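You operate a simulated robot arm through the tools that you are given. There is no shell and no other tool.

The job below is to be done with a simulated robot arm. You get a single attempt, and the scene is never put back.

TASK
Get ready for the layer on the card: clamp, bridge and a clean sampler.
Fine: tighten the end clamp, slide the bridge to that layer's tab, rinse the blue sampler and stand it back. Set down upright: blue sampler.

Only the result counts: the job must be done as asked and must still hold three seconds after the hand-in. Knocking over, shifting, dropping, spilling or breaking anything else fails it.

THE ROBOT
A 6-joint arm with a two-finger gripper, fixed in place. Base frame: the origin is at the foot of the arm, x ahead of it, y to its left, z up. Readings come in mm, rad, newtons and seconds.
It reaches about 1298 mm from its shoulder. Its first joint turns from -2.601 to 2.601 rad. Payload 1.57 kg.
The tool frame sits at the grasp point between the pads (the TCP): z along the fingers, y along the line on which they close. The tips reach 21 mm beyond it. Largest opening 70 mm; the body of the gripper starts 50 mm behind the TCP.
Orientation is told as [roll, pitch, yaw] about the base's x, y, z axes, in that order, counted from this pose: with the fingers straight down and closing along the base's y, the tool's x points along the base's -x, its y along +y and its z along -z.

THE INTERFACE
- The arm moves only by the tool send_rows. Its argument "rows" is a list of rows, each a list of 7 numbers: the finger opening in mm, from 0 to 70, then the shift along the tool's x, y, z in mm, then the turn, a rotation vector about the tool's x, y, z in rad. In form: [[jaw, dx, dy, dz, ax, ay, az], ...]. A call has 1 to 20 rows; each row is the pose to reach, as a shift and turn from the pose commanded when the call began, along the tool's axes at that moment. Rows are played at 5 a second. More than 50 mm and 0.15 rad between two rows, or a gripper value outside its range, and nothing of the call is played. Where a pose cannot be reached the arm comes as near as it can. A force on the tool above 90 N (or 10 N above the force at the start of the call, whichever is more), or a blocked arm, ends the call early, and 0.2 s more pass. The fingers move at their own pace and stop on an object; they squeeze with about 23 N. The grip force told is the motor's: it shows also when the fingers shut on nothing. Time passes only in rows, and 0.2 s behind the last, so rows that repeat a pose let the fingers close. The reply holds the time, the measured pose of the TCP, the force on the tool along the base axes, the opening and the grip force, in the units named above and with some noise, with the torque about the TCP (base axes, N m) and any sound that the robot's microphone picked up.
- Cameras (640 x 400 px; columns grow to the right, rows downward): "scene" is fixed at [399.8, 499.1, 1475.8]; the picture's right is [1.00, -0.01, 0.00], its down [-0.00, -0.88, -0.47] and it looks along [0.00, 0.47, -0.88] (base axes); focal length 307 px, centre (320, 200). "wrist" rides on the gripper at [79, 4, -81] in the tool frame; the picture's right is [-0.05, 1.00, 0.00], its down [-0.67, -0.03, -0.75] and it looks along [-0.74, -0.04, 0.67] (tool axes); focal length 256 px, centre (320, 200). There is no depth. A picture from a camera that has moved, and an enlarged one, comes with that camera's place and axes in the base frame and with its lens.
- camera(camera): a new picture of that camera. It takes no simulated time.
- move_column(by): slides the trunk up (or, below 0, down) by that many mm; the arm rides with it, the base frame stays. It gives what a move gives, with no picture.
- zoom(camera, box): a new picture of the part [left, top, right, bottom] of that camera's present view, enlarged. It takes no simulated time.
- sign_off(): hands the job in; it is judged then, once.

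Nothing tells you positions but the pictures and the camera data. Unless the task says otherwise, let go and move clear before handing in.

The tools are called after "Emit:" as name(argument=value, ...) on one line, values as JSON. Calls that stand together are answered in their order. send_rows: Moves the arm, as the interface text tells. Its arguments: {"type":"object","properties":{"rows":{"type":"array","items":{"type":"array","items":{"type":"number"}}}},"required":["rows"]} The other tools are called the same way: move_column (by) slides the trunk up or down; camera (camera) takes a picture; zoom (camera, box) takes an enlarged picture of a part of a camera's view; sign_off () hands the job in.

At the start:

```text
time_s: 0.0
ee_pos: [221.0, 591.1, 1169.5]
tool_rot: [0.001, 0.0, -0.002]
ft_force: [-0.3, 0.4, 0.4]
moment: [0.01, -0.01, 0.01]
opening: 70.0
finger_force: 0.0
trunk travel left (down, up): [-851.0, 119.0]
```

scene: 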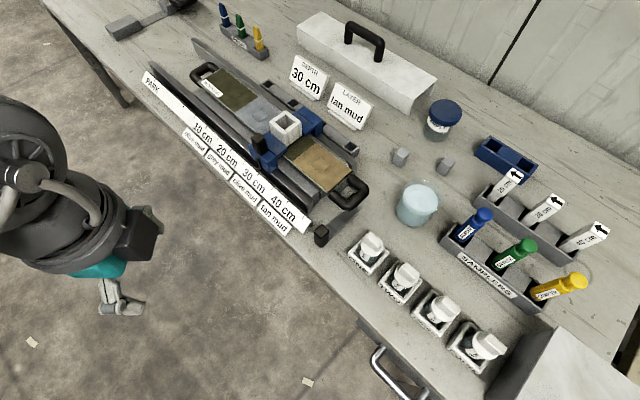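
wrist: 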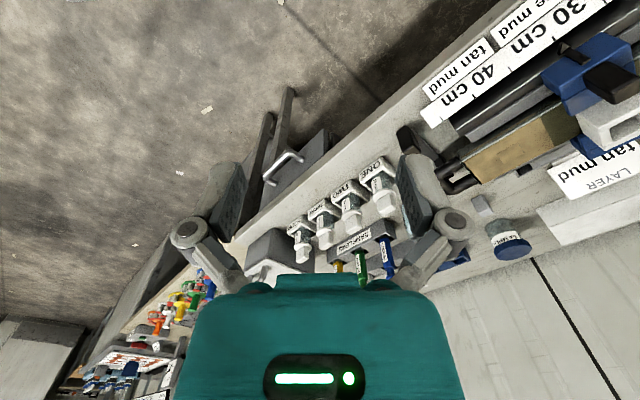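

I see a bench with a core rail carrying a bridge, two cards ("DEPTH 30 cm" and "LAYER tan mud"), a water beaker, and samplers in a rack. I'll zoom in on the details first.

Emit:
zoom(camera="scene", box=[140, 40, 300, 140])

Emit:
zoom(camera="scene", box=[220, 100, 380, 200])

Emit:
zoom(camera="scene", box=[240, 150, 400, 250])

Emit:
zoom(camera="scene", box=[380, 150, 620, 300])

Emit:
zoom(camera="scene", box=[140, 60, 340, 240])

Emit:
zoom(camera="scene", box=[280, 20, 480, 145])

```text
4.00 times, centred on (220, 90) of scene
camera zoom: at [399.8, 499.1, 1475.8], right [1.0, -0.01, 0.0], down [0.0, -0.88, -0.47], along [0.0, 0.47, -0.88], focal length 1230 px, centre (720, 640)
```

zoom: 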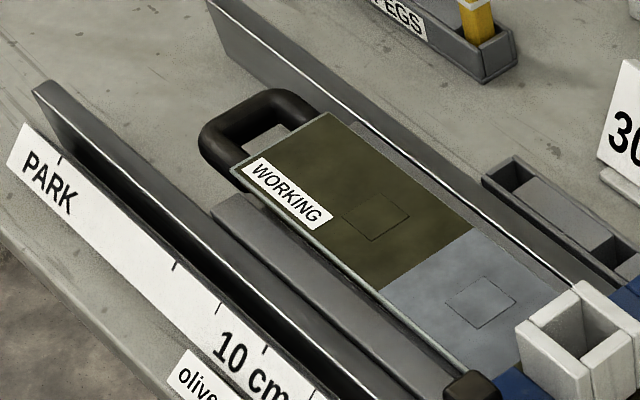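

```text
4.00 times, centred on (300, 150) of scene
camera zoom: at [399.8, 499.1, 1475.8], right [1.0, -0.01, 0.0], down [0.0, -0.88, -0.47], along [0.0, 0.47, -0.88], focal length 1230 px, centre (400, 400)
```

zoom: 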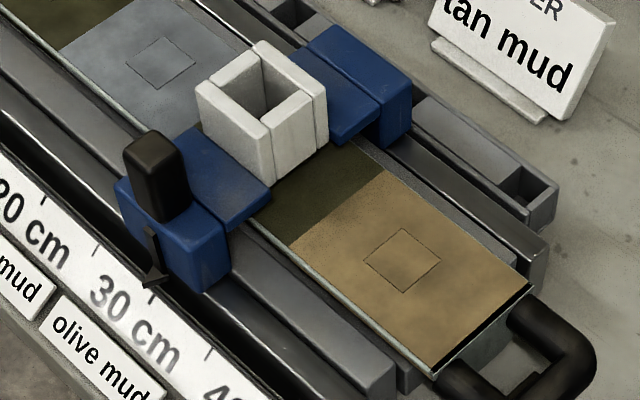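

```text
4.00 times, centred on (320, 200) of scene
camera zoom: at [399.8, 499.1, 1475.8], right [1.0, -0.01, 0.0], down [0.0, -0.88, -0.47], along [0.0, 0.47, -0.88], focal length 1230 px, centre (320, 200)
```

zoom: 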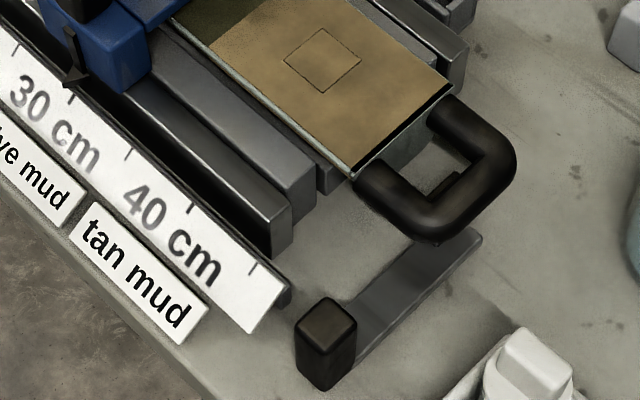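

```text
2.67 times, centred on (500, 225) of scene
camera zoom: at [399.8, 499.1, 1475.8], right [1.0, -0.01, 0.0], down [0.0, -0.88, -0.47], along [0.0, 0.47, -0.88], focal length 820 px, centre (-160, 133)
```

zoom: 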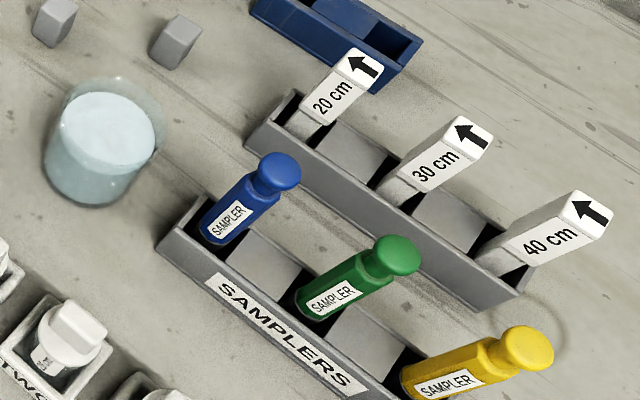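

```text
2.22 times, centred on (240, 150) of scene
camera zoom: at [399.8, 499.1, 1475.8], right [1.0, -0.01, 0.0], down [0.0, -0.88, -0.47], along [0.0, 0.47, -0.88], focal length 683 px, centre (498, 311)
```

zoom: 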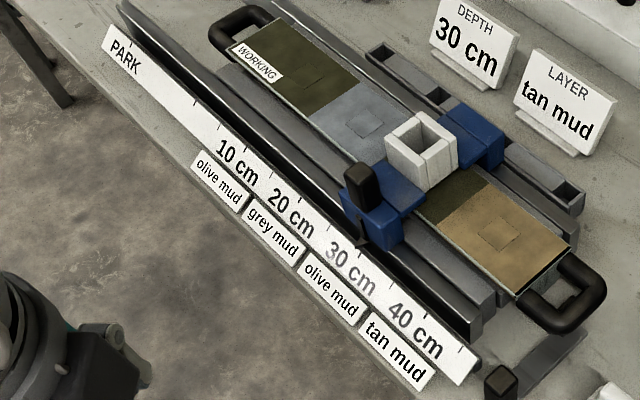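

```text
3.20 times, centred on (380, 82) of scene
camera zoom: at [399.8, 499.1, 1475.8], right [1.0, -0.01, 0.0], down [0.0, -0.88, -0.47], along [0.0, 0.47, -0.88], focal length 984 px, centre (128, 576)
```

zoom: 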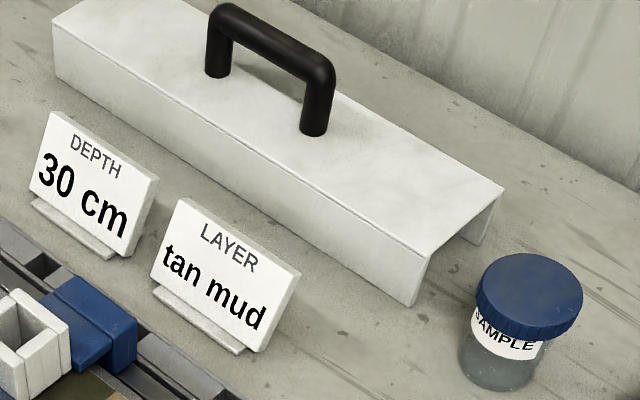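

The layer card reads "tan mud", which is the 40 cm tab, and the bridge pointer is now at about 30 cm. The end clamp looks like the bar with a black knob at the right end of the rail, near (440, 775, 860), so I'll move over and look at it with the wrist camera.

Emit:
send_rows(rows=[[70, -6, 32, 25, 0, 0, 0], [70, -13, 65, 52, 0, 0, 0], [70, -20, 97, 78, 0, 0, 0], [70, -26, 130, 104, 0, 0, 0], [70, -33, 162, 130, 0, 0, 0], [70, -39, 194, 155, 0, 0, 0]])

Emit:
camera(camera="wrist")

Emit:
camera(camera="scene")

```text
time_s: 1.4
ee_pos: [258.0, 775.6, 1170.0]
tool_rot: [0.004, -0.001, 0.0]
ft_force: [-0.2, -0.1, -0.5]
moment: [0.0, 0.02, 0.0]
opening: 70.0
finger_force: 0.0
out of reach, approached as far as the arm can: row 1, 2, 3, 4, 5, 6
trunk travel left (down, up): [-851.0, 119.0]
```

```text
taken
camera wrist: at [177.7, 779.2, 1250.5], right [0.05, 1.0, 0.0], down [0.67, -0.04, 0.74], along [0.74, -0.04, -0.67], focal length 256 px, centre (320, 200)
```

wrist: 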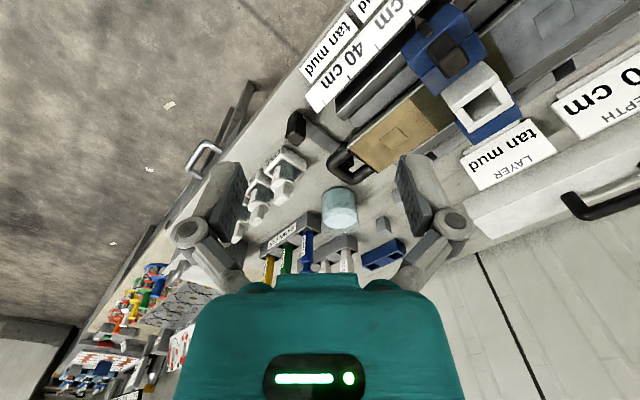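

```text
taken
```

scene: 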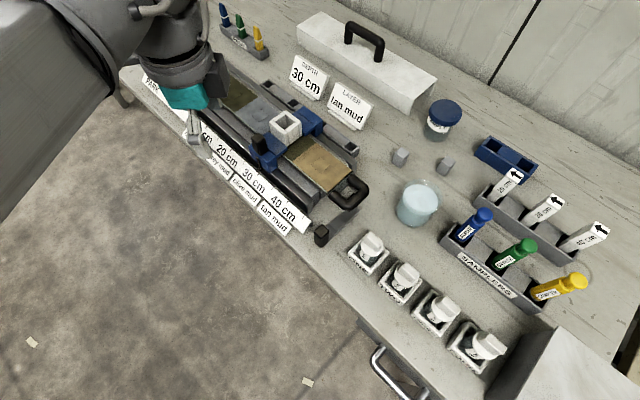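

The arm stopped at z≈1170, so the trunk has to come down for more reach. I'll lower it by 150 mm, which brings the gripper to about z=1020 above the rail.

Emit:
move_column(by=-100)

Emit:
camera(camera="wrist")

Emit:
camera(camera="scene")

```text
time_s: 2.7
ee_pos: [257.3, 774.9, 1070.7]
tool_rot: [0.001, -0.001, 0.002]
ft_force: [-1.1, 0.4, -0.9]
moment: [-0.01, -0.01, -0.01]
opening: 69.9
finger_force: 0.1
trunk travel left (down, up): [-751.0, 219.0]
```

```text
taken
camera wrist: at [177.5, 778.5, 1150.7], right [0.05, 1.0, 0.0], down [0.67, -0.04, 0.74], along [0.74, -0.04, -0.67], focal length 256 px, centre (320, 200)
```

wrist: 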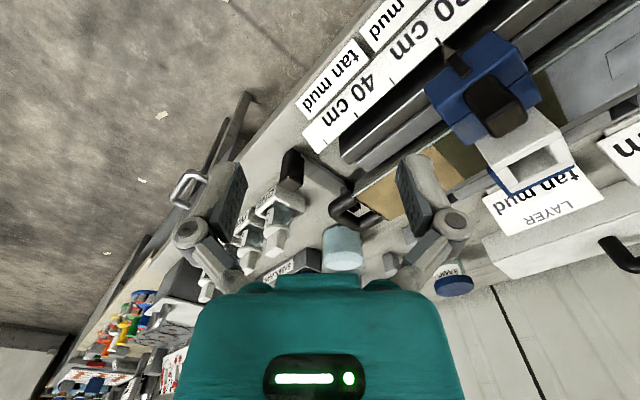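

```text
taken
```

scene: 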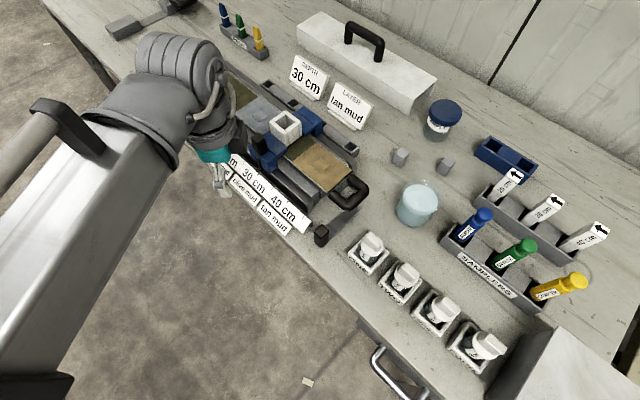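

The trunk went down fine. I'll zoom the wrist camera in on the clamp area.

Emit:
zoom(camera="wrist", box=[260, 130, 420, 230])

Emit:
zoom(camera="wrist", box=[400, 20, 600, 145])

```text
4.00 times, centred on (340, 180) of wrist
camera zoom: at [177.5, 778.5, 1150.7], right [0.05, 1.0, 0.0], down [0.67, -0.04, 0.74], along [0.74, -0.04, -0.67], focal length 1024 px, centre (240, 280)
```

zoom: 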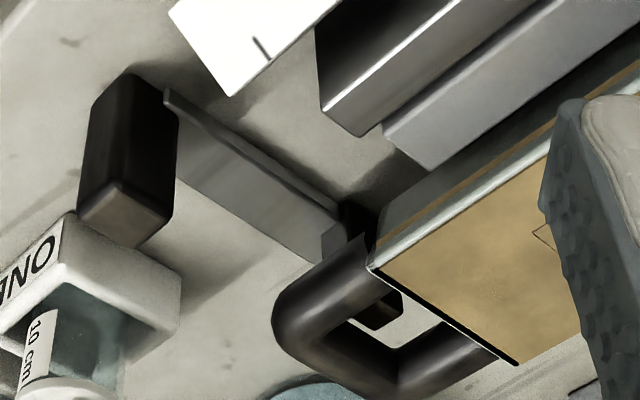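

```text
3.20 times, centred on (500, 82) of wrist
camera zoom: at [177.5, 778.5, 1150.7], right [0.05, 1.0, 0.0], down [0.67, -0.04, 0.74], along [0.74, -0.04, -0.67], focal length 819 px, centre (-256, 576)
```

zoom: 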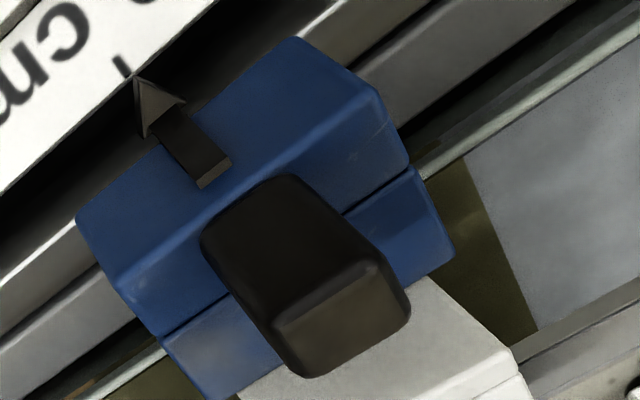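

The clamp looks like a horizontal lever with a tall black knob, pivoting near the end of the tray. I'll turn the tool to line up with the rail and look at the clamp from the front, starting with a part move to check the pose reference.

Emit:
send_rows(rows=[[70, -14, -17, 5, 0, 0, -0.127], [70, -28, -34, 10, 0, 0, -0.254]])

```text
time_s: 3.3
ee_pos: [286.0, 741.2, 1069.9]
tool_rot: [0.003, 0.0, 0.254]
ft_force: [0.4, -0.1, -0.4]
moment: [-0.02, 0.02, 0.0]
opening: 69.9
finger_force: 0.1
out of reach, approached as far as the arm can: row 1, 2
trunk travel left (down, up): [-751.0, 219.0]
```

Going lower needs the trunk, so I'll drop it another 80 mm and then finish the approach.

Emit:
move_column(by=-80)

Emit:
send_rows(rows=[[70, 0, 0, 0, 0, 0, -0.12], [70, 0, 0, 0, 0, 0, -0.24], [70, 0, 0, 0, 0, 0, -0.36], [70, 0, 0, 0, 0, 0, -0.506]])

```text
time_s: 4.5
ee_pos: [285.6, 742.1, 991.0]
tool_rot: [0.0, 0.0, 0.255]
ft_force: [-0.1, -0.3, 0.1]
moment: [0.01, 0.01, 0.01]
opening: 70.2
finger_force: 0.0
trunk travel left (down, up): [-671.0, 299.0]
```

```text
time_s: 5.5
ee_pos: [285.6, 741.9, 990.0]
tool_rot: [0.001, -0.002, 0.763]
ft_force: [-0.1, 1.1, -0.6]
moment: [0.0, 0.0, 0.01]
opening: 69.8
finger_force: 0.0
trunk travel left (down, up): [-671.0, 299.0]
```

Trunk and yaw are fine. Now I'll shift to the clamp's viewing position.

Emit:
send_rows(rows=[[70, 4, -43, 0, 0, 0, 0], [70, 8, -86, 0, 0, 0, 0], [70, 8, -86, 0, 0, 0, 0]])

Emit:
camera(camera="wrist")

Emit:
camera(camera="scene")

```text
time_s: 6.3
ee_pos: [340.7, 671.3, 989.5]
tool_rot: [0.002, -0.002, 0.761]
ft_force: [0.3, -0.5, 0.6]
moment: [0.02, 0.0, 0.01]
opening: 69.8
finger_force: 0.2
trunk travel left (down, up): [-671.0, 299.0]
```

```text
taken
camera wrist: at [278.9, 620.7, 1070.6], right [-0.65, 0.76, 0.0], down [0.51, 0.43, 0.75], along [0.57, 0.48, -0.67], focal length 256 px, centre (320, 200)
```

wrist: 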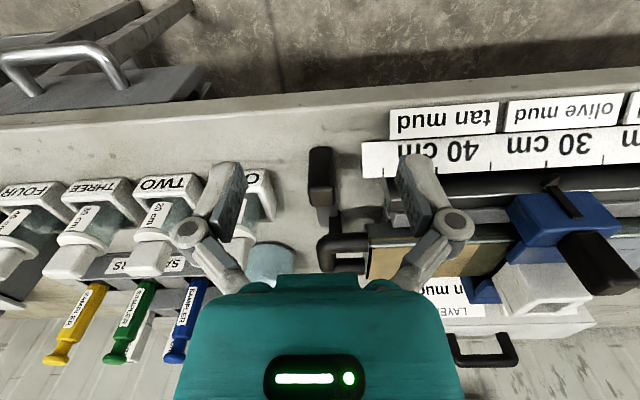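

```text
taken
```

scene: 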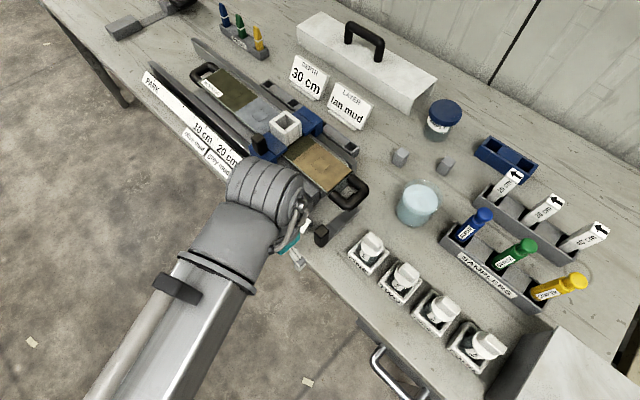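

Emit:
zoom(camera="wrist", box=[260, 130, 420, 280])

Emit:
zoom(camera="wrist", box=[480, 150, 640, 250])

Emit:
zoom(camera="wrist", box=[360, 80, 640, 200])

Emit:
zoom(camera="scene", box=[280, 150, 380, 250])

```text
2.67 times, centred on (340, 205) of wrist
camera zoom: at [278.9, 620.7, 1070.6], right [-0.65, 0.76, 0.0], down [0.51, 0.43, 0.75], along [0.57, 0.48, -0.67], focal length 683 px, centre (267, 187)
```

zoom: 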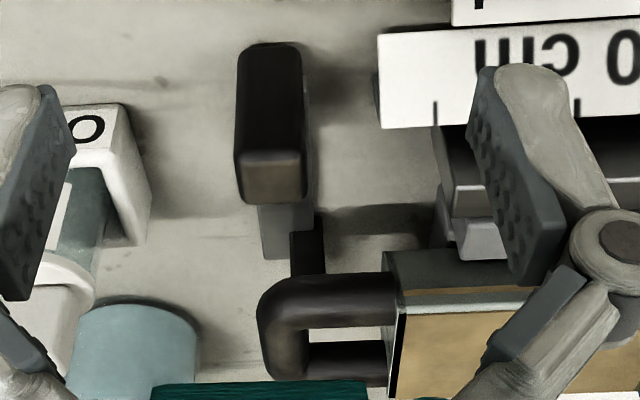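

```text
4.00 times, centred on (560, 200) of wrist
camera zoom: at [278.9, 620.7, 1070.6], right [-0.65, 0.76, 0.0], down [0.51, 0.43, 0.75], along [0.57, 0.48, -0.67], focal length 1024 px, centre (-640, 200)
```

zoom: 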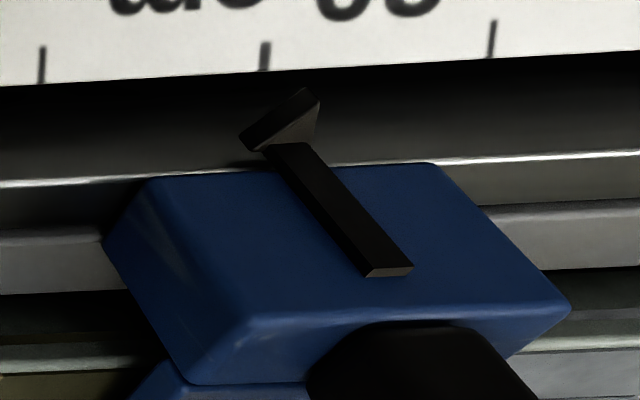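

```text
2.29 times, centred on (500, 140) of wrist
camera zoom: at [278.9, 620.7, 1070.6], right [-0.65, 0.76, 0.0], down [0.51, 0.43, 0.75], along [0.57, 0.48, -0.67], focal length 585 px, centre (-91, 337)
```

zoom: 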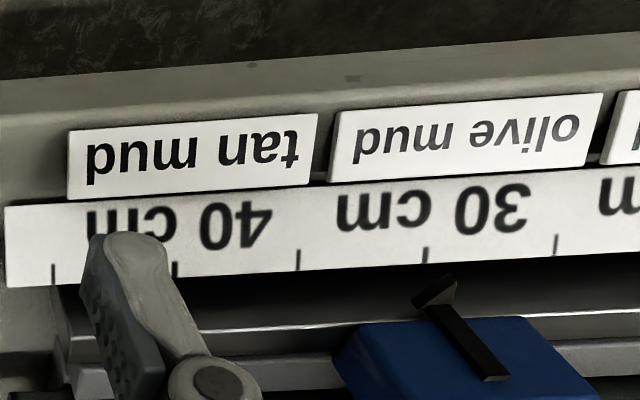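

```text
4.00 times, centred on (330, 200) of scene
camera zoom: at [399.8, 499.1, 1475.8], right [1.0, -0.01, 0.0], down [0.0, -0.88, -0.47], along [0.0, 0.47, -0.88], focal length 1230 px, centre (280, 200)
```

zoom: 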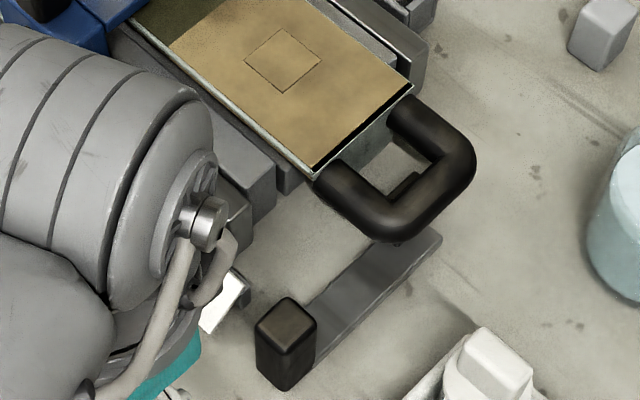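

The lever appears to swing about a vertical pivot below the tray handle, with its knob now pointing toward the robot. I'll go up and around to look at it from the right end, along the rail.

Emit:
send_rows(rows=[[70, 0, 0, -40, 0, 0, 0], [70, -13, -12, -50, 0, 0, -0.143], [70, -26, -25, -50, 0, 0, -0.286], [70, -39, -37, -50, 0, 0, -0.429], [70, -52, -50, -50, 0, 0, -0.572], [70, -65, -62, -50, 0, 0, -0.715], [70, -78, -74, -50, 0, 0, -0.858], [70, -91, -87, -50, 0, 0, -1.0], [70, -104, -99, -50, 0, 0, -1.143], [70, -117, -112, -50, 0, 0, -1.286], [70, -130, -124, -50, 0, 0, -1.429], [70, -143, -137, -50, 0, 0, -1.57]])

Emit:
camera(camera="wrist")

Emit:
camera(camera="scene")

```text
time_s: 8.9
ee_pos: [538.0, 671.1, 989.3]
tool_rot: [0.0, 0.001, 2.334]
ft_force: [0.3, -0.4, 0.2]
moment: [0.04, 0.0, 0.05]
opening: 70.0
finger_force: 0.2
out of reach, approached as far as the arm can: row 1, 2, 3, 4, 5, 6, 7, 8, 9, 10, 11, 12
trunk travel left (down, up): [-671.0, 299.0]
```

```text
taken
camera wrist: at [589.1, 610.7, 1070.5], right [-0.76, -0.65, 0.0], down [-0.43, 0.51, 0.75], along [-0.48, 0.57, -0.67], focal length 256 px, centre (320, 200)
```

wrist: 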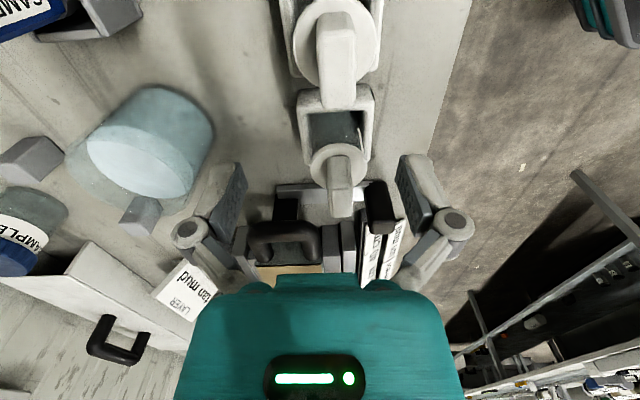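

```text
taken
```

scene: 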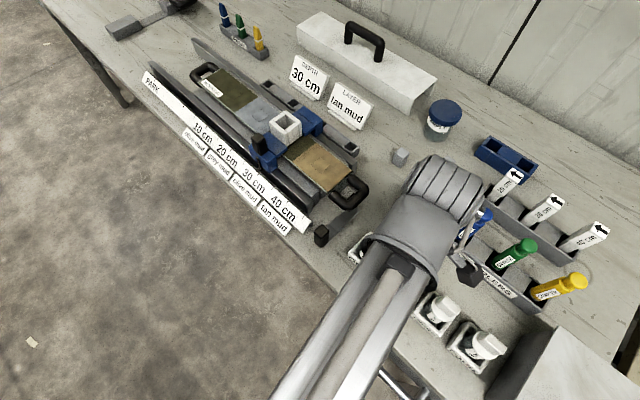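

The arm can't change height itself, so all vertical motion has to come from the trunk. From this side I can see the clamp below the handle, and I'll zoom in.

Emit:
zoom(camera="wrist", box=[220, 150, 420, 280])

Emit:
zoom(camera="wrist", box=[60, 60, 260, 220])

```text
3.08 times, centred on (320, 215) of wrist
camera zoom: at [589.1, 610.7, 1070.5], right [-0.76, -0.65, 0.0], down [-0.43, 0.51, 0.75], along [-0.48, 0.57, -0.67], focal length 788 px, centre (320, 154)
```

zoom: 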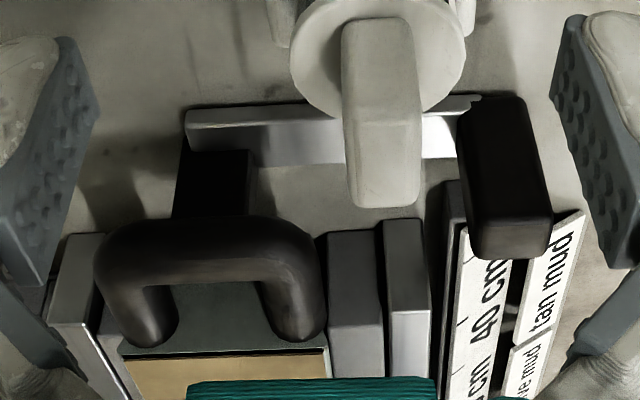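

```text
2.50 times, centred on (160, 140) of wrist
camera zoom: at [589.1, 610.7, 1070.5], right [-0.76, -0.65, 0.0], down [-0.43, 0.51, 0.75], along [-0.48, 0.57, -0.67], focal length 640 px, centre (720, 350)
```

zoom: 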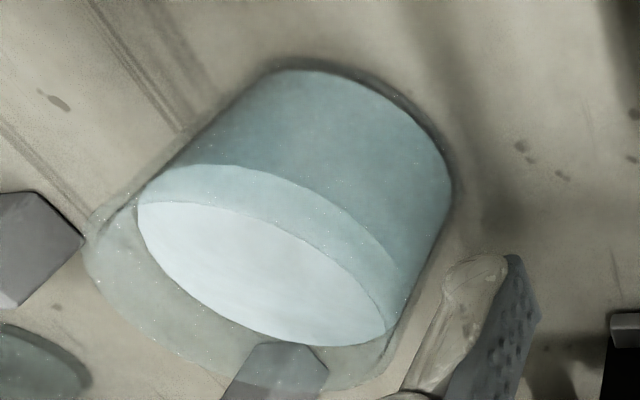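

From this side the clamp is a flat bar with the knob on the near end, and there's a black block facing the tray at the far end, partly hidden by the handle. I'll look at that block from the +x side, passing above the beaker.

Emit:
send_rows(rows=[[70, -10, -21, 0, 0, 0, -0.135], [70, -19, -42, 0, 0, 0, -0.27], [70, -29, -63, 0, 0, 0, -0.405], [70, -38, -84, 0, 0, 0, -0.54], [70, -48, -105, 0, 0, 0, -0.675], [70, -57, -127, 0, 0, 0, -0.807]])

Emit:
camera(camera="wrist")

Emit:
zoom(camera="wrist", box=[240, 100, 440, 260])

```text
time_s: 10.3
ee_pos: [590.1, 803.2, 989.2]
tool_rot: [-0.001, 0.001, 3.14]
ft_force: [0.4, 0.3, -0.6]
moment: [-0.03, -0.03, 0.02]
opening: 69.9
finger_force: 0.0
trunk travel left (down, up): [-671.0, 299.0]
```

```text
taken
camera wrist: at [669.1, 798.3, 1070.4], right [-0.06, -1.0, 0.0], down [-0.67, 0.04, 0.74], along [-0.74, 0.04, -0.67], focal length 256 px, centre (320, 200)
```

wrist: 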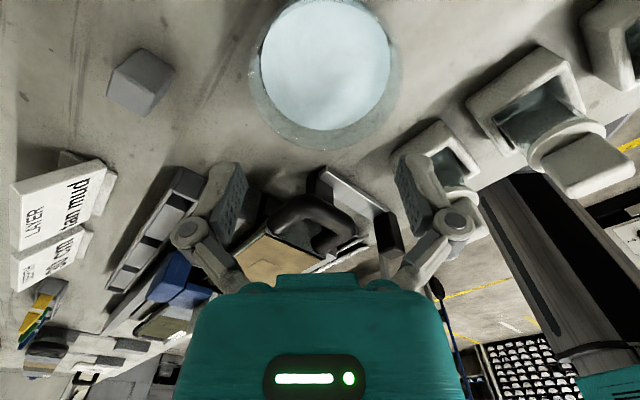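

```text
2.50 times, centred on (340, 180) of wrist
camera zoom: at [669.1, 798.3, 1070.4], right [-0.06, -1.0, 0.0], down [-0.67, 0.04, 0.74], along [-0.74, 0.04, -0.67], focal length 640 px, centre (270, 250)
```

zoom: 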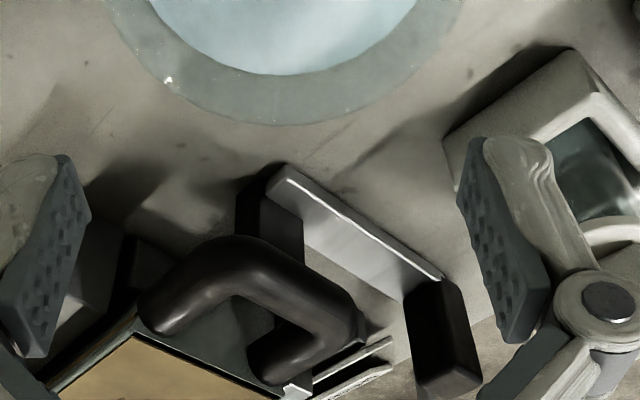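

I'll zoom in closer on the pivot end.

Emit:
zoom(camera="wrist", box=[300, 155, 400, 225])

Emit:
zoom(camera="scene", box=[315, 165, 385, 250])

```text
5.71 times, centred on (350, 190) of wrist
camera zoom: at [669.1, 798.3, 1070.4], right [-0.06, -1.0, 0.0], down [-0.67, 0.04, 0.74], along [-0.74, 0.04, -0.67], focal length 1463 px, centre (149, 257)
```

zoom: 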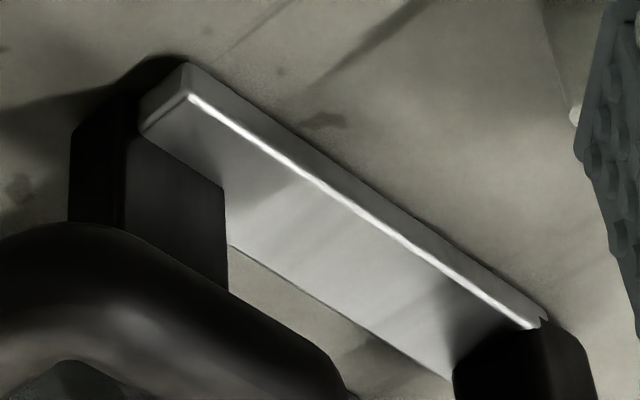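

```text
4.71 times, centred on (350, 208) of scene
camera zoom: at [399.8, 499.1, 1475.8], right [1.0, -0.01, 0.0], down [0.0, -0.88, -0.47], along [0.0, 0.47, -0.88], focal length 1447 px, centre (179, 165)
```

zoom: 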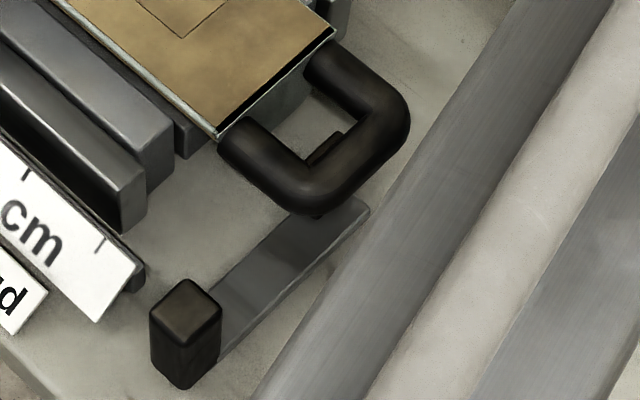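

The bar is at right angles to the rail, with a pad block facing the tray's end and a knob at the front end. Tightening should mean pushing the knob along the rail toward the tray, so I'll close the fingers and place them on the free (+e) side of the knob.

Emit:
move_column(by=30)

Emit:
send_rows(rows=[[0, -27, 16, 0, 0, 0, 0.135], [0, -54, 32, 0, 0, 0, 0.27], [0, -82, 48, 0, 0, 0, 0.405], [0, -109, 65, 0, 0, 0, 0.54], [0, -136, 81, 0, 0, 0, 0.675], [0, -163, 97, 0, 0, 0, 0.807], [0, -163, 97, 0, 0, 0, 0.807], [0, -163, 97, 0, 0, 0, 0.807]])

Emit:
camera(camera="wrist")

Emit:
camera(camera="scene")

```text
time_s: 11.1
ee_pos: [589.8, 802.9, 1019.7]
tool_rot: [-0.003, 0.0, 3.135]
ft_force: [0.2, -0.1, -0.6]
moment: [0.03, 0.01, -0.01]
opening: 70.1
finger_force: 0.0
trunk travel left (down, up): [-701.0, 269.0]
```

```text
time_s: 12.8
ee_pos: [426.7, 705.6, 1019.9]
tool_rot: [-0.001, -0.001, 2.328]
ft_force: [-0.1, 0.6, 0.2]
moment: [0.01, -0.01, 0.02]
opening: 0.0
finger_force: 23.2
trunk travel left (down, up): [-701.0, 269.0]
```

```text
taken
camera wrist: at [477.0, 644.9, 1100.5], right [-0.76, -0.65, 0.0], down [-0.43, 0.51, 0.75], along [-0.48, 0.57, -0.67], focal length 256 px, centre (320, 200)
```

wrist: 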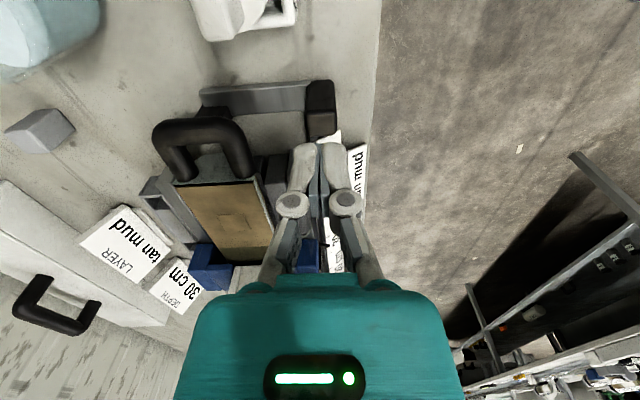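

```text
taken
```

scene: 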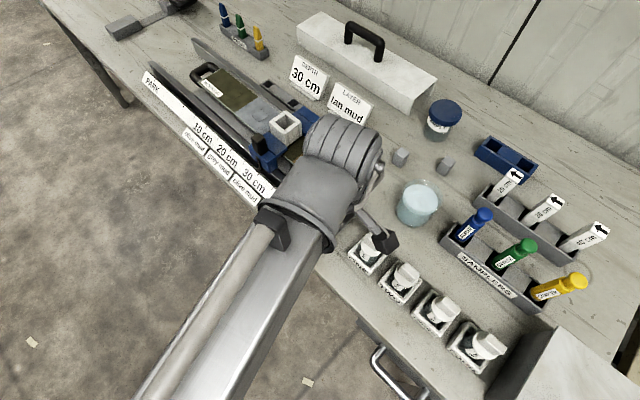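

The fingers are lined up with the knob. I'll zoom to check the clamp from this clearer angle.

Emit:
zoom(camera="wrist", box=[130, 60, 370, 210])

```text
2.67 times, centred on (250, 135) of wrist
camera zoom: at [477.0, 644.9, 1100.5], right [-0.76, -0.65, 0.0], down [-0.43, 0.51, 0.75], along [-0.48, 0.57, -0.67], focal length 683 px, centre (507, 373)
```

zoom: 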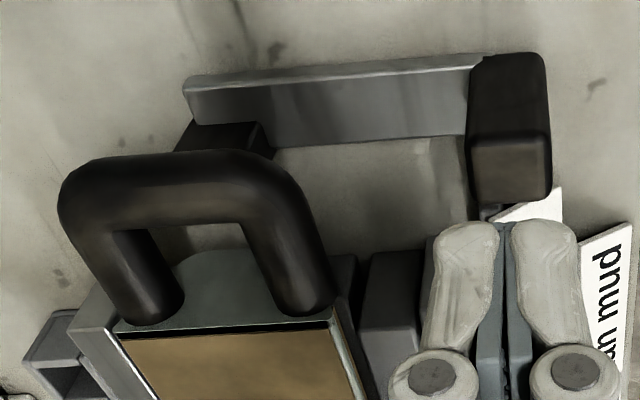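

The knob is confirmed at about (404, 730), top z≈917, and the fingers line up with it. I'll lower the trunk so the tips sit beside the knob.

Emit:
move_column(by=-80)

Emit:
move_column(by=-42)

Emit:
camera(camera="wrist")

Emit:
camera(camera="scene")

```text
time_s: 14.0
ee_pos: [425.7, 705.8, 939.5]
tool_rot: [-0.002, 0.0, 2.33]
ft_force: [0.5, 0.7, 0.0]
moment: [-0.03, 0.0, 0.0]
opening: 0.0
finger_force: 22.6
trunk travel left (down, up): [-621.0, 349.0]
```

```text
time_s: 14.9
ee_pos: [426.2, 705.3, 897.1]
tool_rot: [-0.001, 0.0, 2.331]
ft_force: [0.2, -0.2, 0.4]
moment: [0.01, 0.01, 0.0]
opening: 0.0
finger_force: 22.8
trunk travel left (down, up): [-579.0, 391.0]
```

```text
taken
camera wrist: at [477.0, 644.8, 978.6], right [-0.76, -0.65, 0.0], down [-0.43, 0.51, 0.75], along [-0.48, 0.57, -0.67], focal length 256 px, centre (320, 200)
```

wrist: 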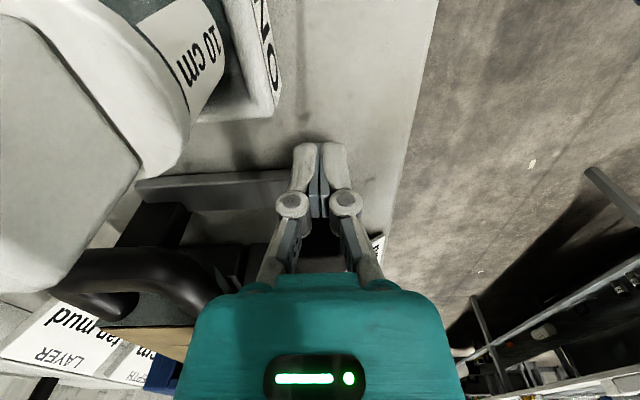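

```text
taken
```

scene: 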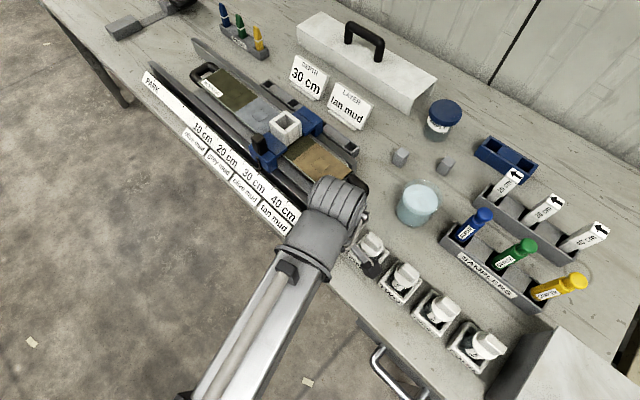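

The fingers are down beside the knob with no contact. I'll check the geometry in a zoom before pushing.

Emit:
zoom(camera="wrist", box=[90, 130, 390, 300])

```text
2.13 times, centred on (240, 215) of wrist
camera zoom: at [477.0, 644.8, 978.6], right [-0.76, -0.65, 0.0], down [-0.43, 0.51, 0.75], along [-0.48, 0.57, -0.67], focal length 546 px, centre (491, 168)
```

zoom: 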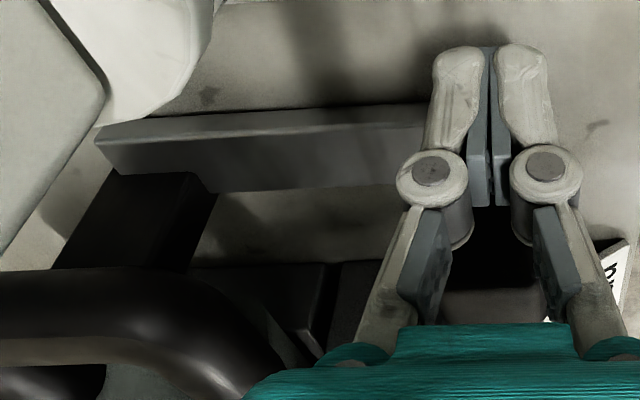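

The geometry matches what I worked out. I'll push the knob gently along −e, toward the tray, and watch the force.

Emit:
send_rows(rows=[[0, -5, 0, 0, 0, 0, 0], [0, -10, 0, 0, 0, 0, 0], [0, -14, 0, 0, 0, 0, 0], [0, -17, 0, 0, 0, 0, 0], [0, -20, 0, 0, 0, 0, 0], [0, -20, 0, 0, 0, 0, 0]])

Emit:
zoom(camera="wrist", box=[90, 130, 390, 300])

```text
time_s: 16.3
ee_pos: [411.4, 718.3, 898.4]
tool_rot: [0.0, -0.004, 2.329]
ft_force: [1.6, -2.3, -0.2]
moment: [-0.04, -0.06, 0.06]
opening: 0.1
finger_force: 23.1
trunk travel left (down, up): [-579.0, 391.0]
```

```text
2.13 times, centred on (240, 215) of wrist
camera zoom: at [463.0, 659.1, 978.6], right [-0.76, -0.65, 0.0], down [-0.43, 0.51, 0.75], along [-0.48, 0.57, -0.67], focal length 546 px, centre (491, 168)
```

zoom: 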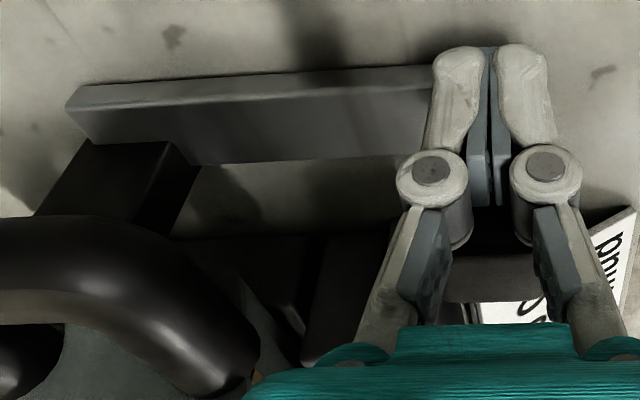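

I feel light contact of about 3 N and the bar seems to be moving. I'll push further.

Emit:
send_rows(rows=[[0, -3, 0, 0, 0, 0, 0], [0, -6, 0, 0, 0, 0, 0], [0, -9, 0, 0, 0, 0, 0], [0, -12, 0, 0, 0, 0, 0], [0, -12, 0, 0, 0, 0, 0]])

Emit:
zoom(camera="wrist", box=[90, 130, 390, 300])

Emit:
camera(camera="scene")

```text
time_s: 17.5
ee_pos: [403.9, 727.9, 897.7]
tool_rot: [0.0, 0.001, 2.331]
ft_force: [0.7, -3.7, -1.3]
moment: [-0.04, -0.03, 0.07]
opening: 0.0
finger_force: 23.1
trunk travel left (down, up): [-579.0, 391.0]
```

```text
2.13 times, centred on (240, 215) of wrist
camera zoom: at [454.6, 667.5, 978.6], right [-0.76, -0.65, 0.0], down [-0.43, 0.51, 0.75], along [-0.48, 0.57, -0.67], focal length 546 px, centre (491, 168)
```

zoom: 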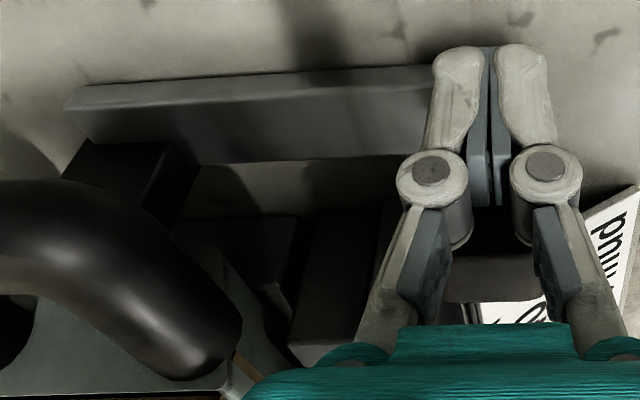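

```text
taken
```

scene: 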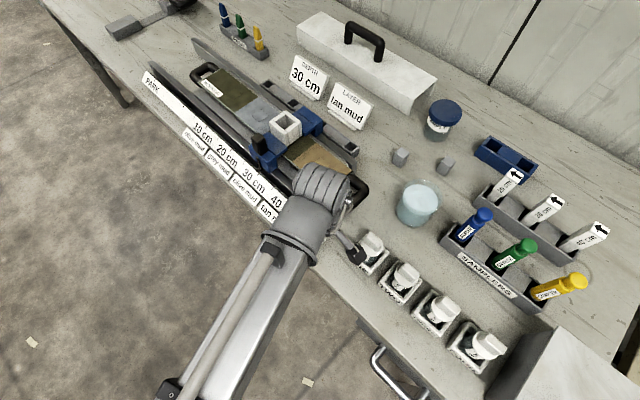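

The whole clamp slides along the rail direction, so it is a linear clamp whose pad moves toward the tray end. I'll keep pushing in small steps until the force rises.

Emit:
send_rows(rows=[[0, -2, 0, 0, 0, 0, 0], [0, -4, 0, 0, 0, 0, 0], [0, -6, 0, 0, 0, 0, 0], [0, -8, 0, 0, 0, 0, 0], [0, -8, 0, 0, 0, 0, 0]])

Emit:
zoom(camera="wrist", box=[90, 130, 390, 300])

```text
time_s: 18.7
ee_pos: [398.8, 734.4, 898.4]
tool_rot: [-0.002, 0.001, 2.329]
ft_force: [5.3, -7.7, -0.3]
moment: [-0.12, -0.06, 0.12]
opening: 0.1
finger_force: 23.1
trunk travel left (down, up): [-579.0, 391.0]
```

```text
2.13 times, centred on (240, 215) of wrist
camera zoom: at [449.9, 672.8, 978.8], right [-0.76, -0.65, 0.0], down [-0.43, 0.51, 0.75], along [-0.48, 0.57, -0.67], focal length 546 px, centre (491, 168)
```

zoom: 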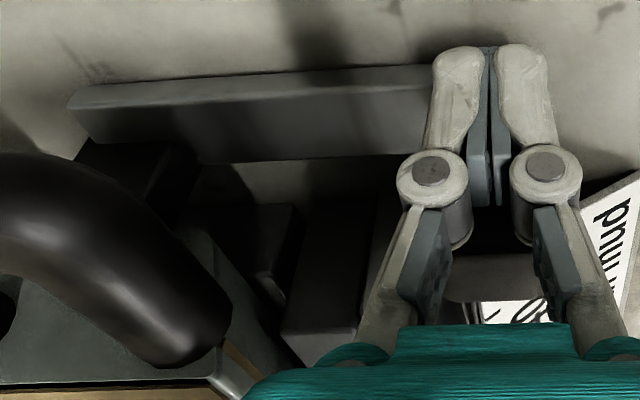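

The resistance rose to about 9 N. I'll continue in 1–2 mm steps.

Emit:
send_rows(rows=[[0, -1, 0, 0, 0, 0, 0], [0, -2, 0, 0, 0, 0, 0], [0, -3, 0, 0, 0, 0, 0], [0, -4, 0, 0, 0, 0, 0], [0, -4, 0, 0, 0, 0, 0]])

Emit:
zoom(camera="wrist", box=[90, 130, 390, 300])

```text
time_s: 19.9
ee_pos: [397.0, 737.3, 897.4]
tool_rot: [-0.002, -0.004, 2.331]
ft_force: [6.4, -11.3, -0.3]
moment: [-0.16, -0.1, 0.12]
opening: 0.0
finger_force: 23.6
trunk travel left (down, up): [-579.0, 391.0]
```

```text
2.13 times, centred on (240, 215) of wrist
camera zoom: at [447.5, 676.1, 978.9], right [-0.76, -0.65, 0.0], down [-0.43, 0.51, 0.75], along [-0.48, 0.57, -0.67], focal length 546 px, centre (491, 168)
```

zoom: 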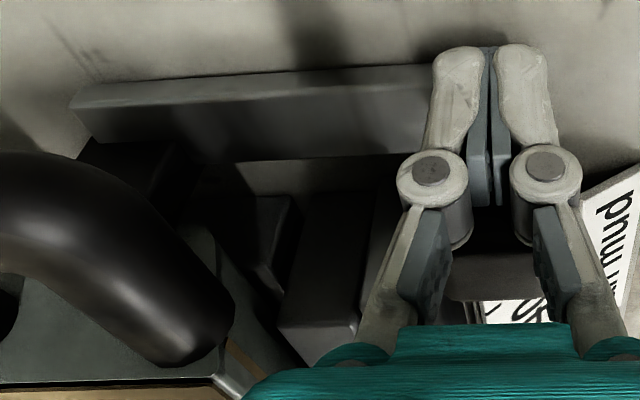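

The force is about 13 N and the handle seems to have moved with the pad, so I need to know whether the tray is shifting. I'll compare the far (left) end of the tray with the first picture.

Emit:
zoom(camera="scene", box=[140, 40, 300, 140])

Emit:
zoom(camera="scene", box=[220, 100, 380, 200])

```text
4.00 times, centred on (220, 90) of scene
camera zoom: at [399.8, 499.1, 1475.8], right [1.0, -0.01, 0.0], down [0.0, -0.88, -0.47], along [0.0, 0.47, -0.88], focal length 1230 px, centre (720, 640)
```

zoom: 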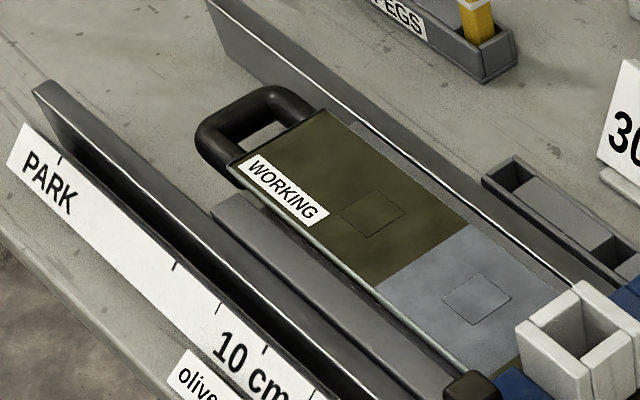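

```text
4.00 times, centred on (300, 150) of scene
camera zoom: at [399.8, 499.1, 1475.8], right [1.0, -0.01, 0.0], down [0.0, -0.88, -0.47], along [0.0, 0.47, -0.88], focal length 1230 px, centre (400, 400)
```

zoom: 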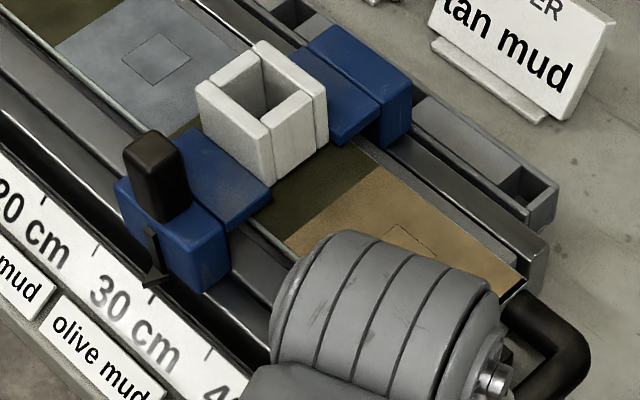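

The tray slid about 3–4 mm along with the pad, so the pad is now in firm contact. I'll check whether the far end has a stop that the tray should seat against.

Emit:
zoom(camera="scene", box=[180, 50, 240, 100])

Emit:
zoom(camera="scene", box=[330, 160, 380, 210])

Emit:
camera(camera="wrist")

```text
8.00 times, centred on (210, 75) of scene
camera zoom: at [399.8, 499.1, 1475.8], right [1.0, -0.01, 0.0], down [0.0, -0.88, -0.47], along [0.0, 0.47, -0.88], focal length 2460 px, centre (1200, 1200)
```

zoom: 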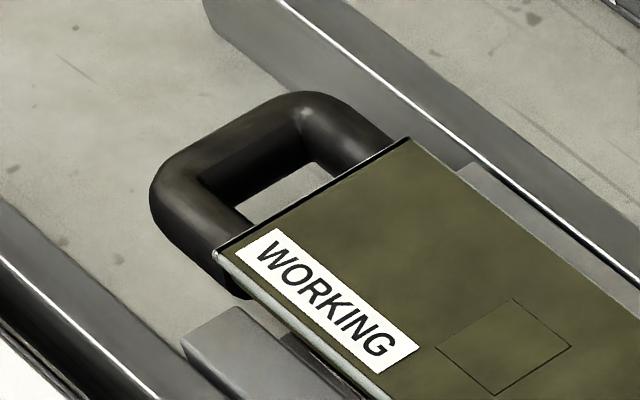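

```text
8.00 times, centred on (355, 185) of scene
camera zoom: at [399.8, 499.1, 1475.8], right [1.0, -0.01, 0.0], down [0.0, -0.88, -0.47], along [0.0, 0.47, -0.88], focal length 2460 px, centre (40, 320)
```

zoom: 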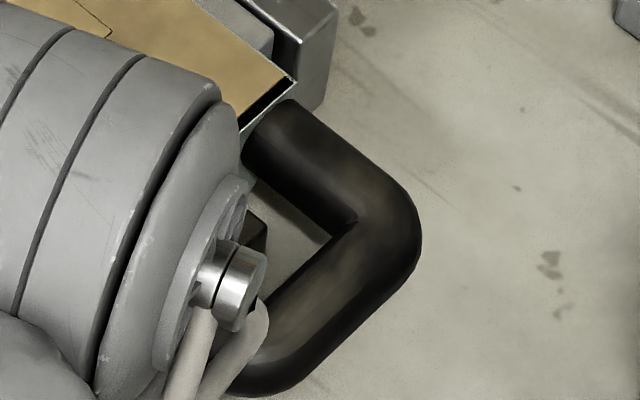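

```text
taken
camera wrist: at [447.5, 676.1, 978.9], right [-0.76, -0.65, 0.0], down [-0.43, 0.51, 0.75], along [-0.48, 0.57, -0.67], focal length 256 px, centre (320, 200)
```

wrist: 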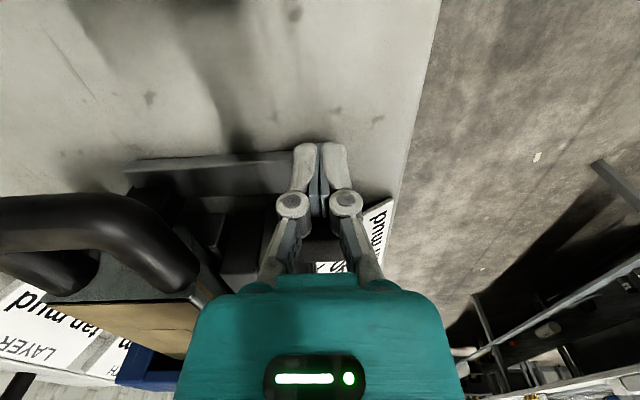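

The pad is holding against the tray at about 13 N. I'll back off a little, check that the clamp stays put, and look at the contact.

Emit:
send_rows(rows=[[0, 5, 0, 0, 0, 0, 0], [0, 15, 0, 0, 0, 0, 0], [0, 25, 0, 0, 0, 0, 0], [0, 35, 0, 0, 0, 0, 0]])

Emit:
move_column(by=100)

Emit:
zoom(camera="wrist", box=[130, 60, 370, 210])

Emit:
zoom(camera="scene", box=[280, 150, 380, 250])

```text
time_s: 20.9
ee_pos: [419.6, 711.4, 898.2]
tool_rot: [-0.004, -0.003, 2.33]
ft_force: [-0.4, 0.3, -0.5]
moment: [0.02, 0.0, -0.01]
opening: 0.0
finger_force: 23.2
trunk travel left (down, up): [-579.0, 391.0]
```

```text
time_s: 22.2
ee_pos: [420.0, 713.2, 998.3]
tool_rot: [-0.001, 0.0, 2.33]
ft_force: [0.8, 0.5, 1.0]
moment: [0.01, -0.01, 0.04]
opening: 0.0
finger_force: 23.2
trunk travel left (down, up): [-679.0, 291.0]
```

```text
2.67 times, centred on (250, 135) of wrist
camera zoom: at [471.1, 651.3, 1078.5], right [-0.76, -0.65, 0.0], down [-0.43, 0.51, 0.75], along [-0.48, 0.57, -0.67], focal length 683 px, centre (507, 373)
```

zoom: 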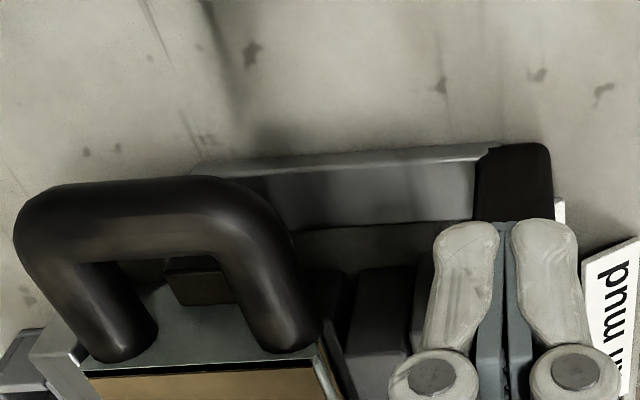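

```text
4.00 times, centred on (330, 200) of scene
camera zoom: at [399.8, 499.1, 1475.8], right [1.0, -0.01, 0.0], down [0.0, -0.88, -0.47], along [0.0, 0.47, -0.88], focal length 1230 px, centre (280, 200)
```

zoom: 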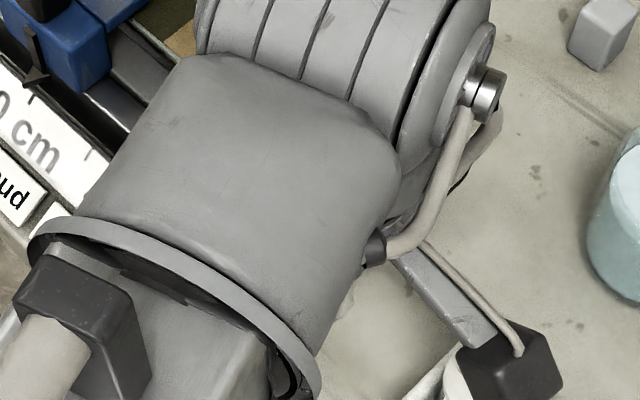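

The clamp stayed put with its pad against the tray's end. Next I'll raise the trunk above the bridge knob (top near z≈994) and look at the tray's far end for a stop.

Emit:
move_column(by=60)

Emit:
send_rows(rows=[[0, -43, 3, 0, 0, 0, 0.121], [0, -87, 6, 0, 0, 0, 0.242], [0, -130, 9, 0, 0, 0, 0.362], [0, -173, 12, 0, 0, 0, 0.483], [0, -217, 15, 0, 0, 0, 0.604], [0, -260, 18, 0, 0, 0, 0.725], [0, -303, 22, 0, 0, 0, 0.845], [0, -347, 25, 0, 0, 0, 0.966], [0, -390, 28, 0, 0, 0, 1.087], [0, -433, 31, 0, 0, 0, 1.208], [0, -477, 34, 0, 0, 0, 1.328], [0, -520, 37, 0, 0, 0, 1.449], [0, -563, 40, 0, 0, 0, 1.57]])

Emit:
camera(camera="wrist")

Emit:
camera(camera="scene")

```text
time_s: 23.2
ee_pos: [419.9, 711.5, 1058.4]
tool_rot: [0.0, 0.001, 2.329]
ft_force: [0.4, -0.1, -0.3]
moment: [0.03, -0.02, -0.04]
opening: 0.0
finger_force: 22.7
trunk travel left (down, up): [-739.0, 231.0]
```

```text
time_s: 26.0
ee_pos: [3.2, 1093.7, 1057.2]
tool_rot: [-0.001, -0.002, 0.757]
ft_force: [0.6, -0.4, 0.4]
moment: [-0.02, -0.03, -0.02]
opening: 0.0
finger_force: 22.8
trunk travel left (down, up): [-739.0, 231.0]
```

```text
taken
camera wrist: at [-57.7, 1042.4, 1138.2], right [-0.65, 0.76, 0.0], down [0.51, 0.43, 0.75], along [0.57, 0.48, -0.67], focal length 256 px, centre (320, 200)
```

wrist: 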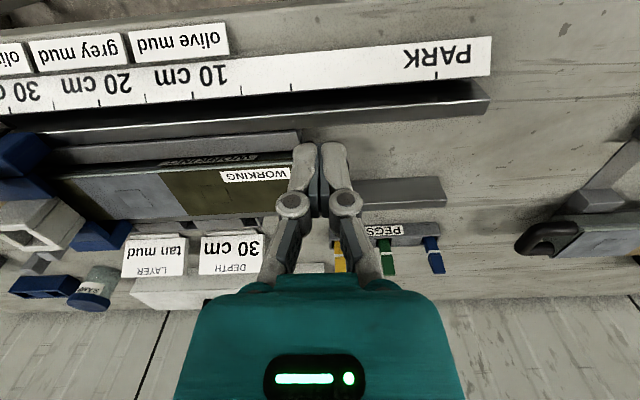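

```text
taken
```

scene: 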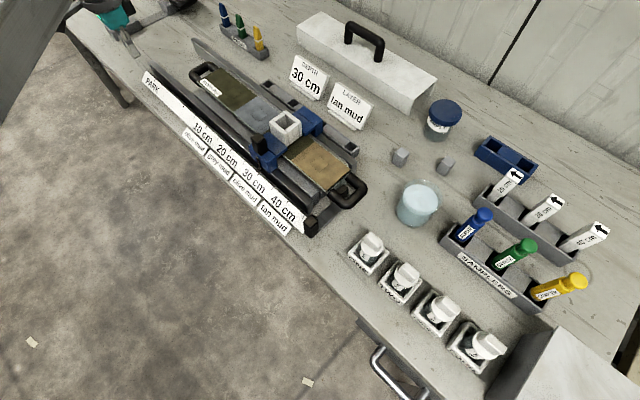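

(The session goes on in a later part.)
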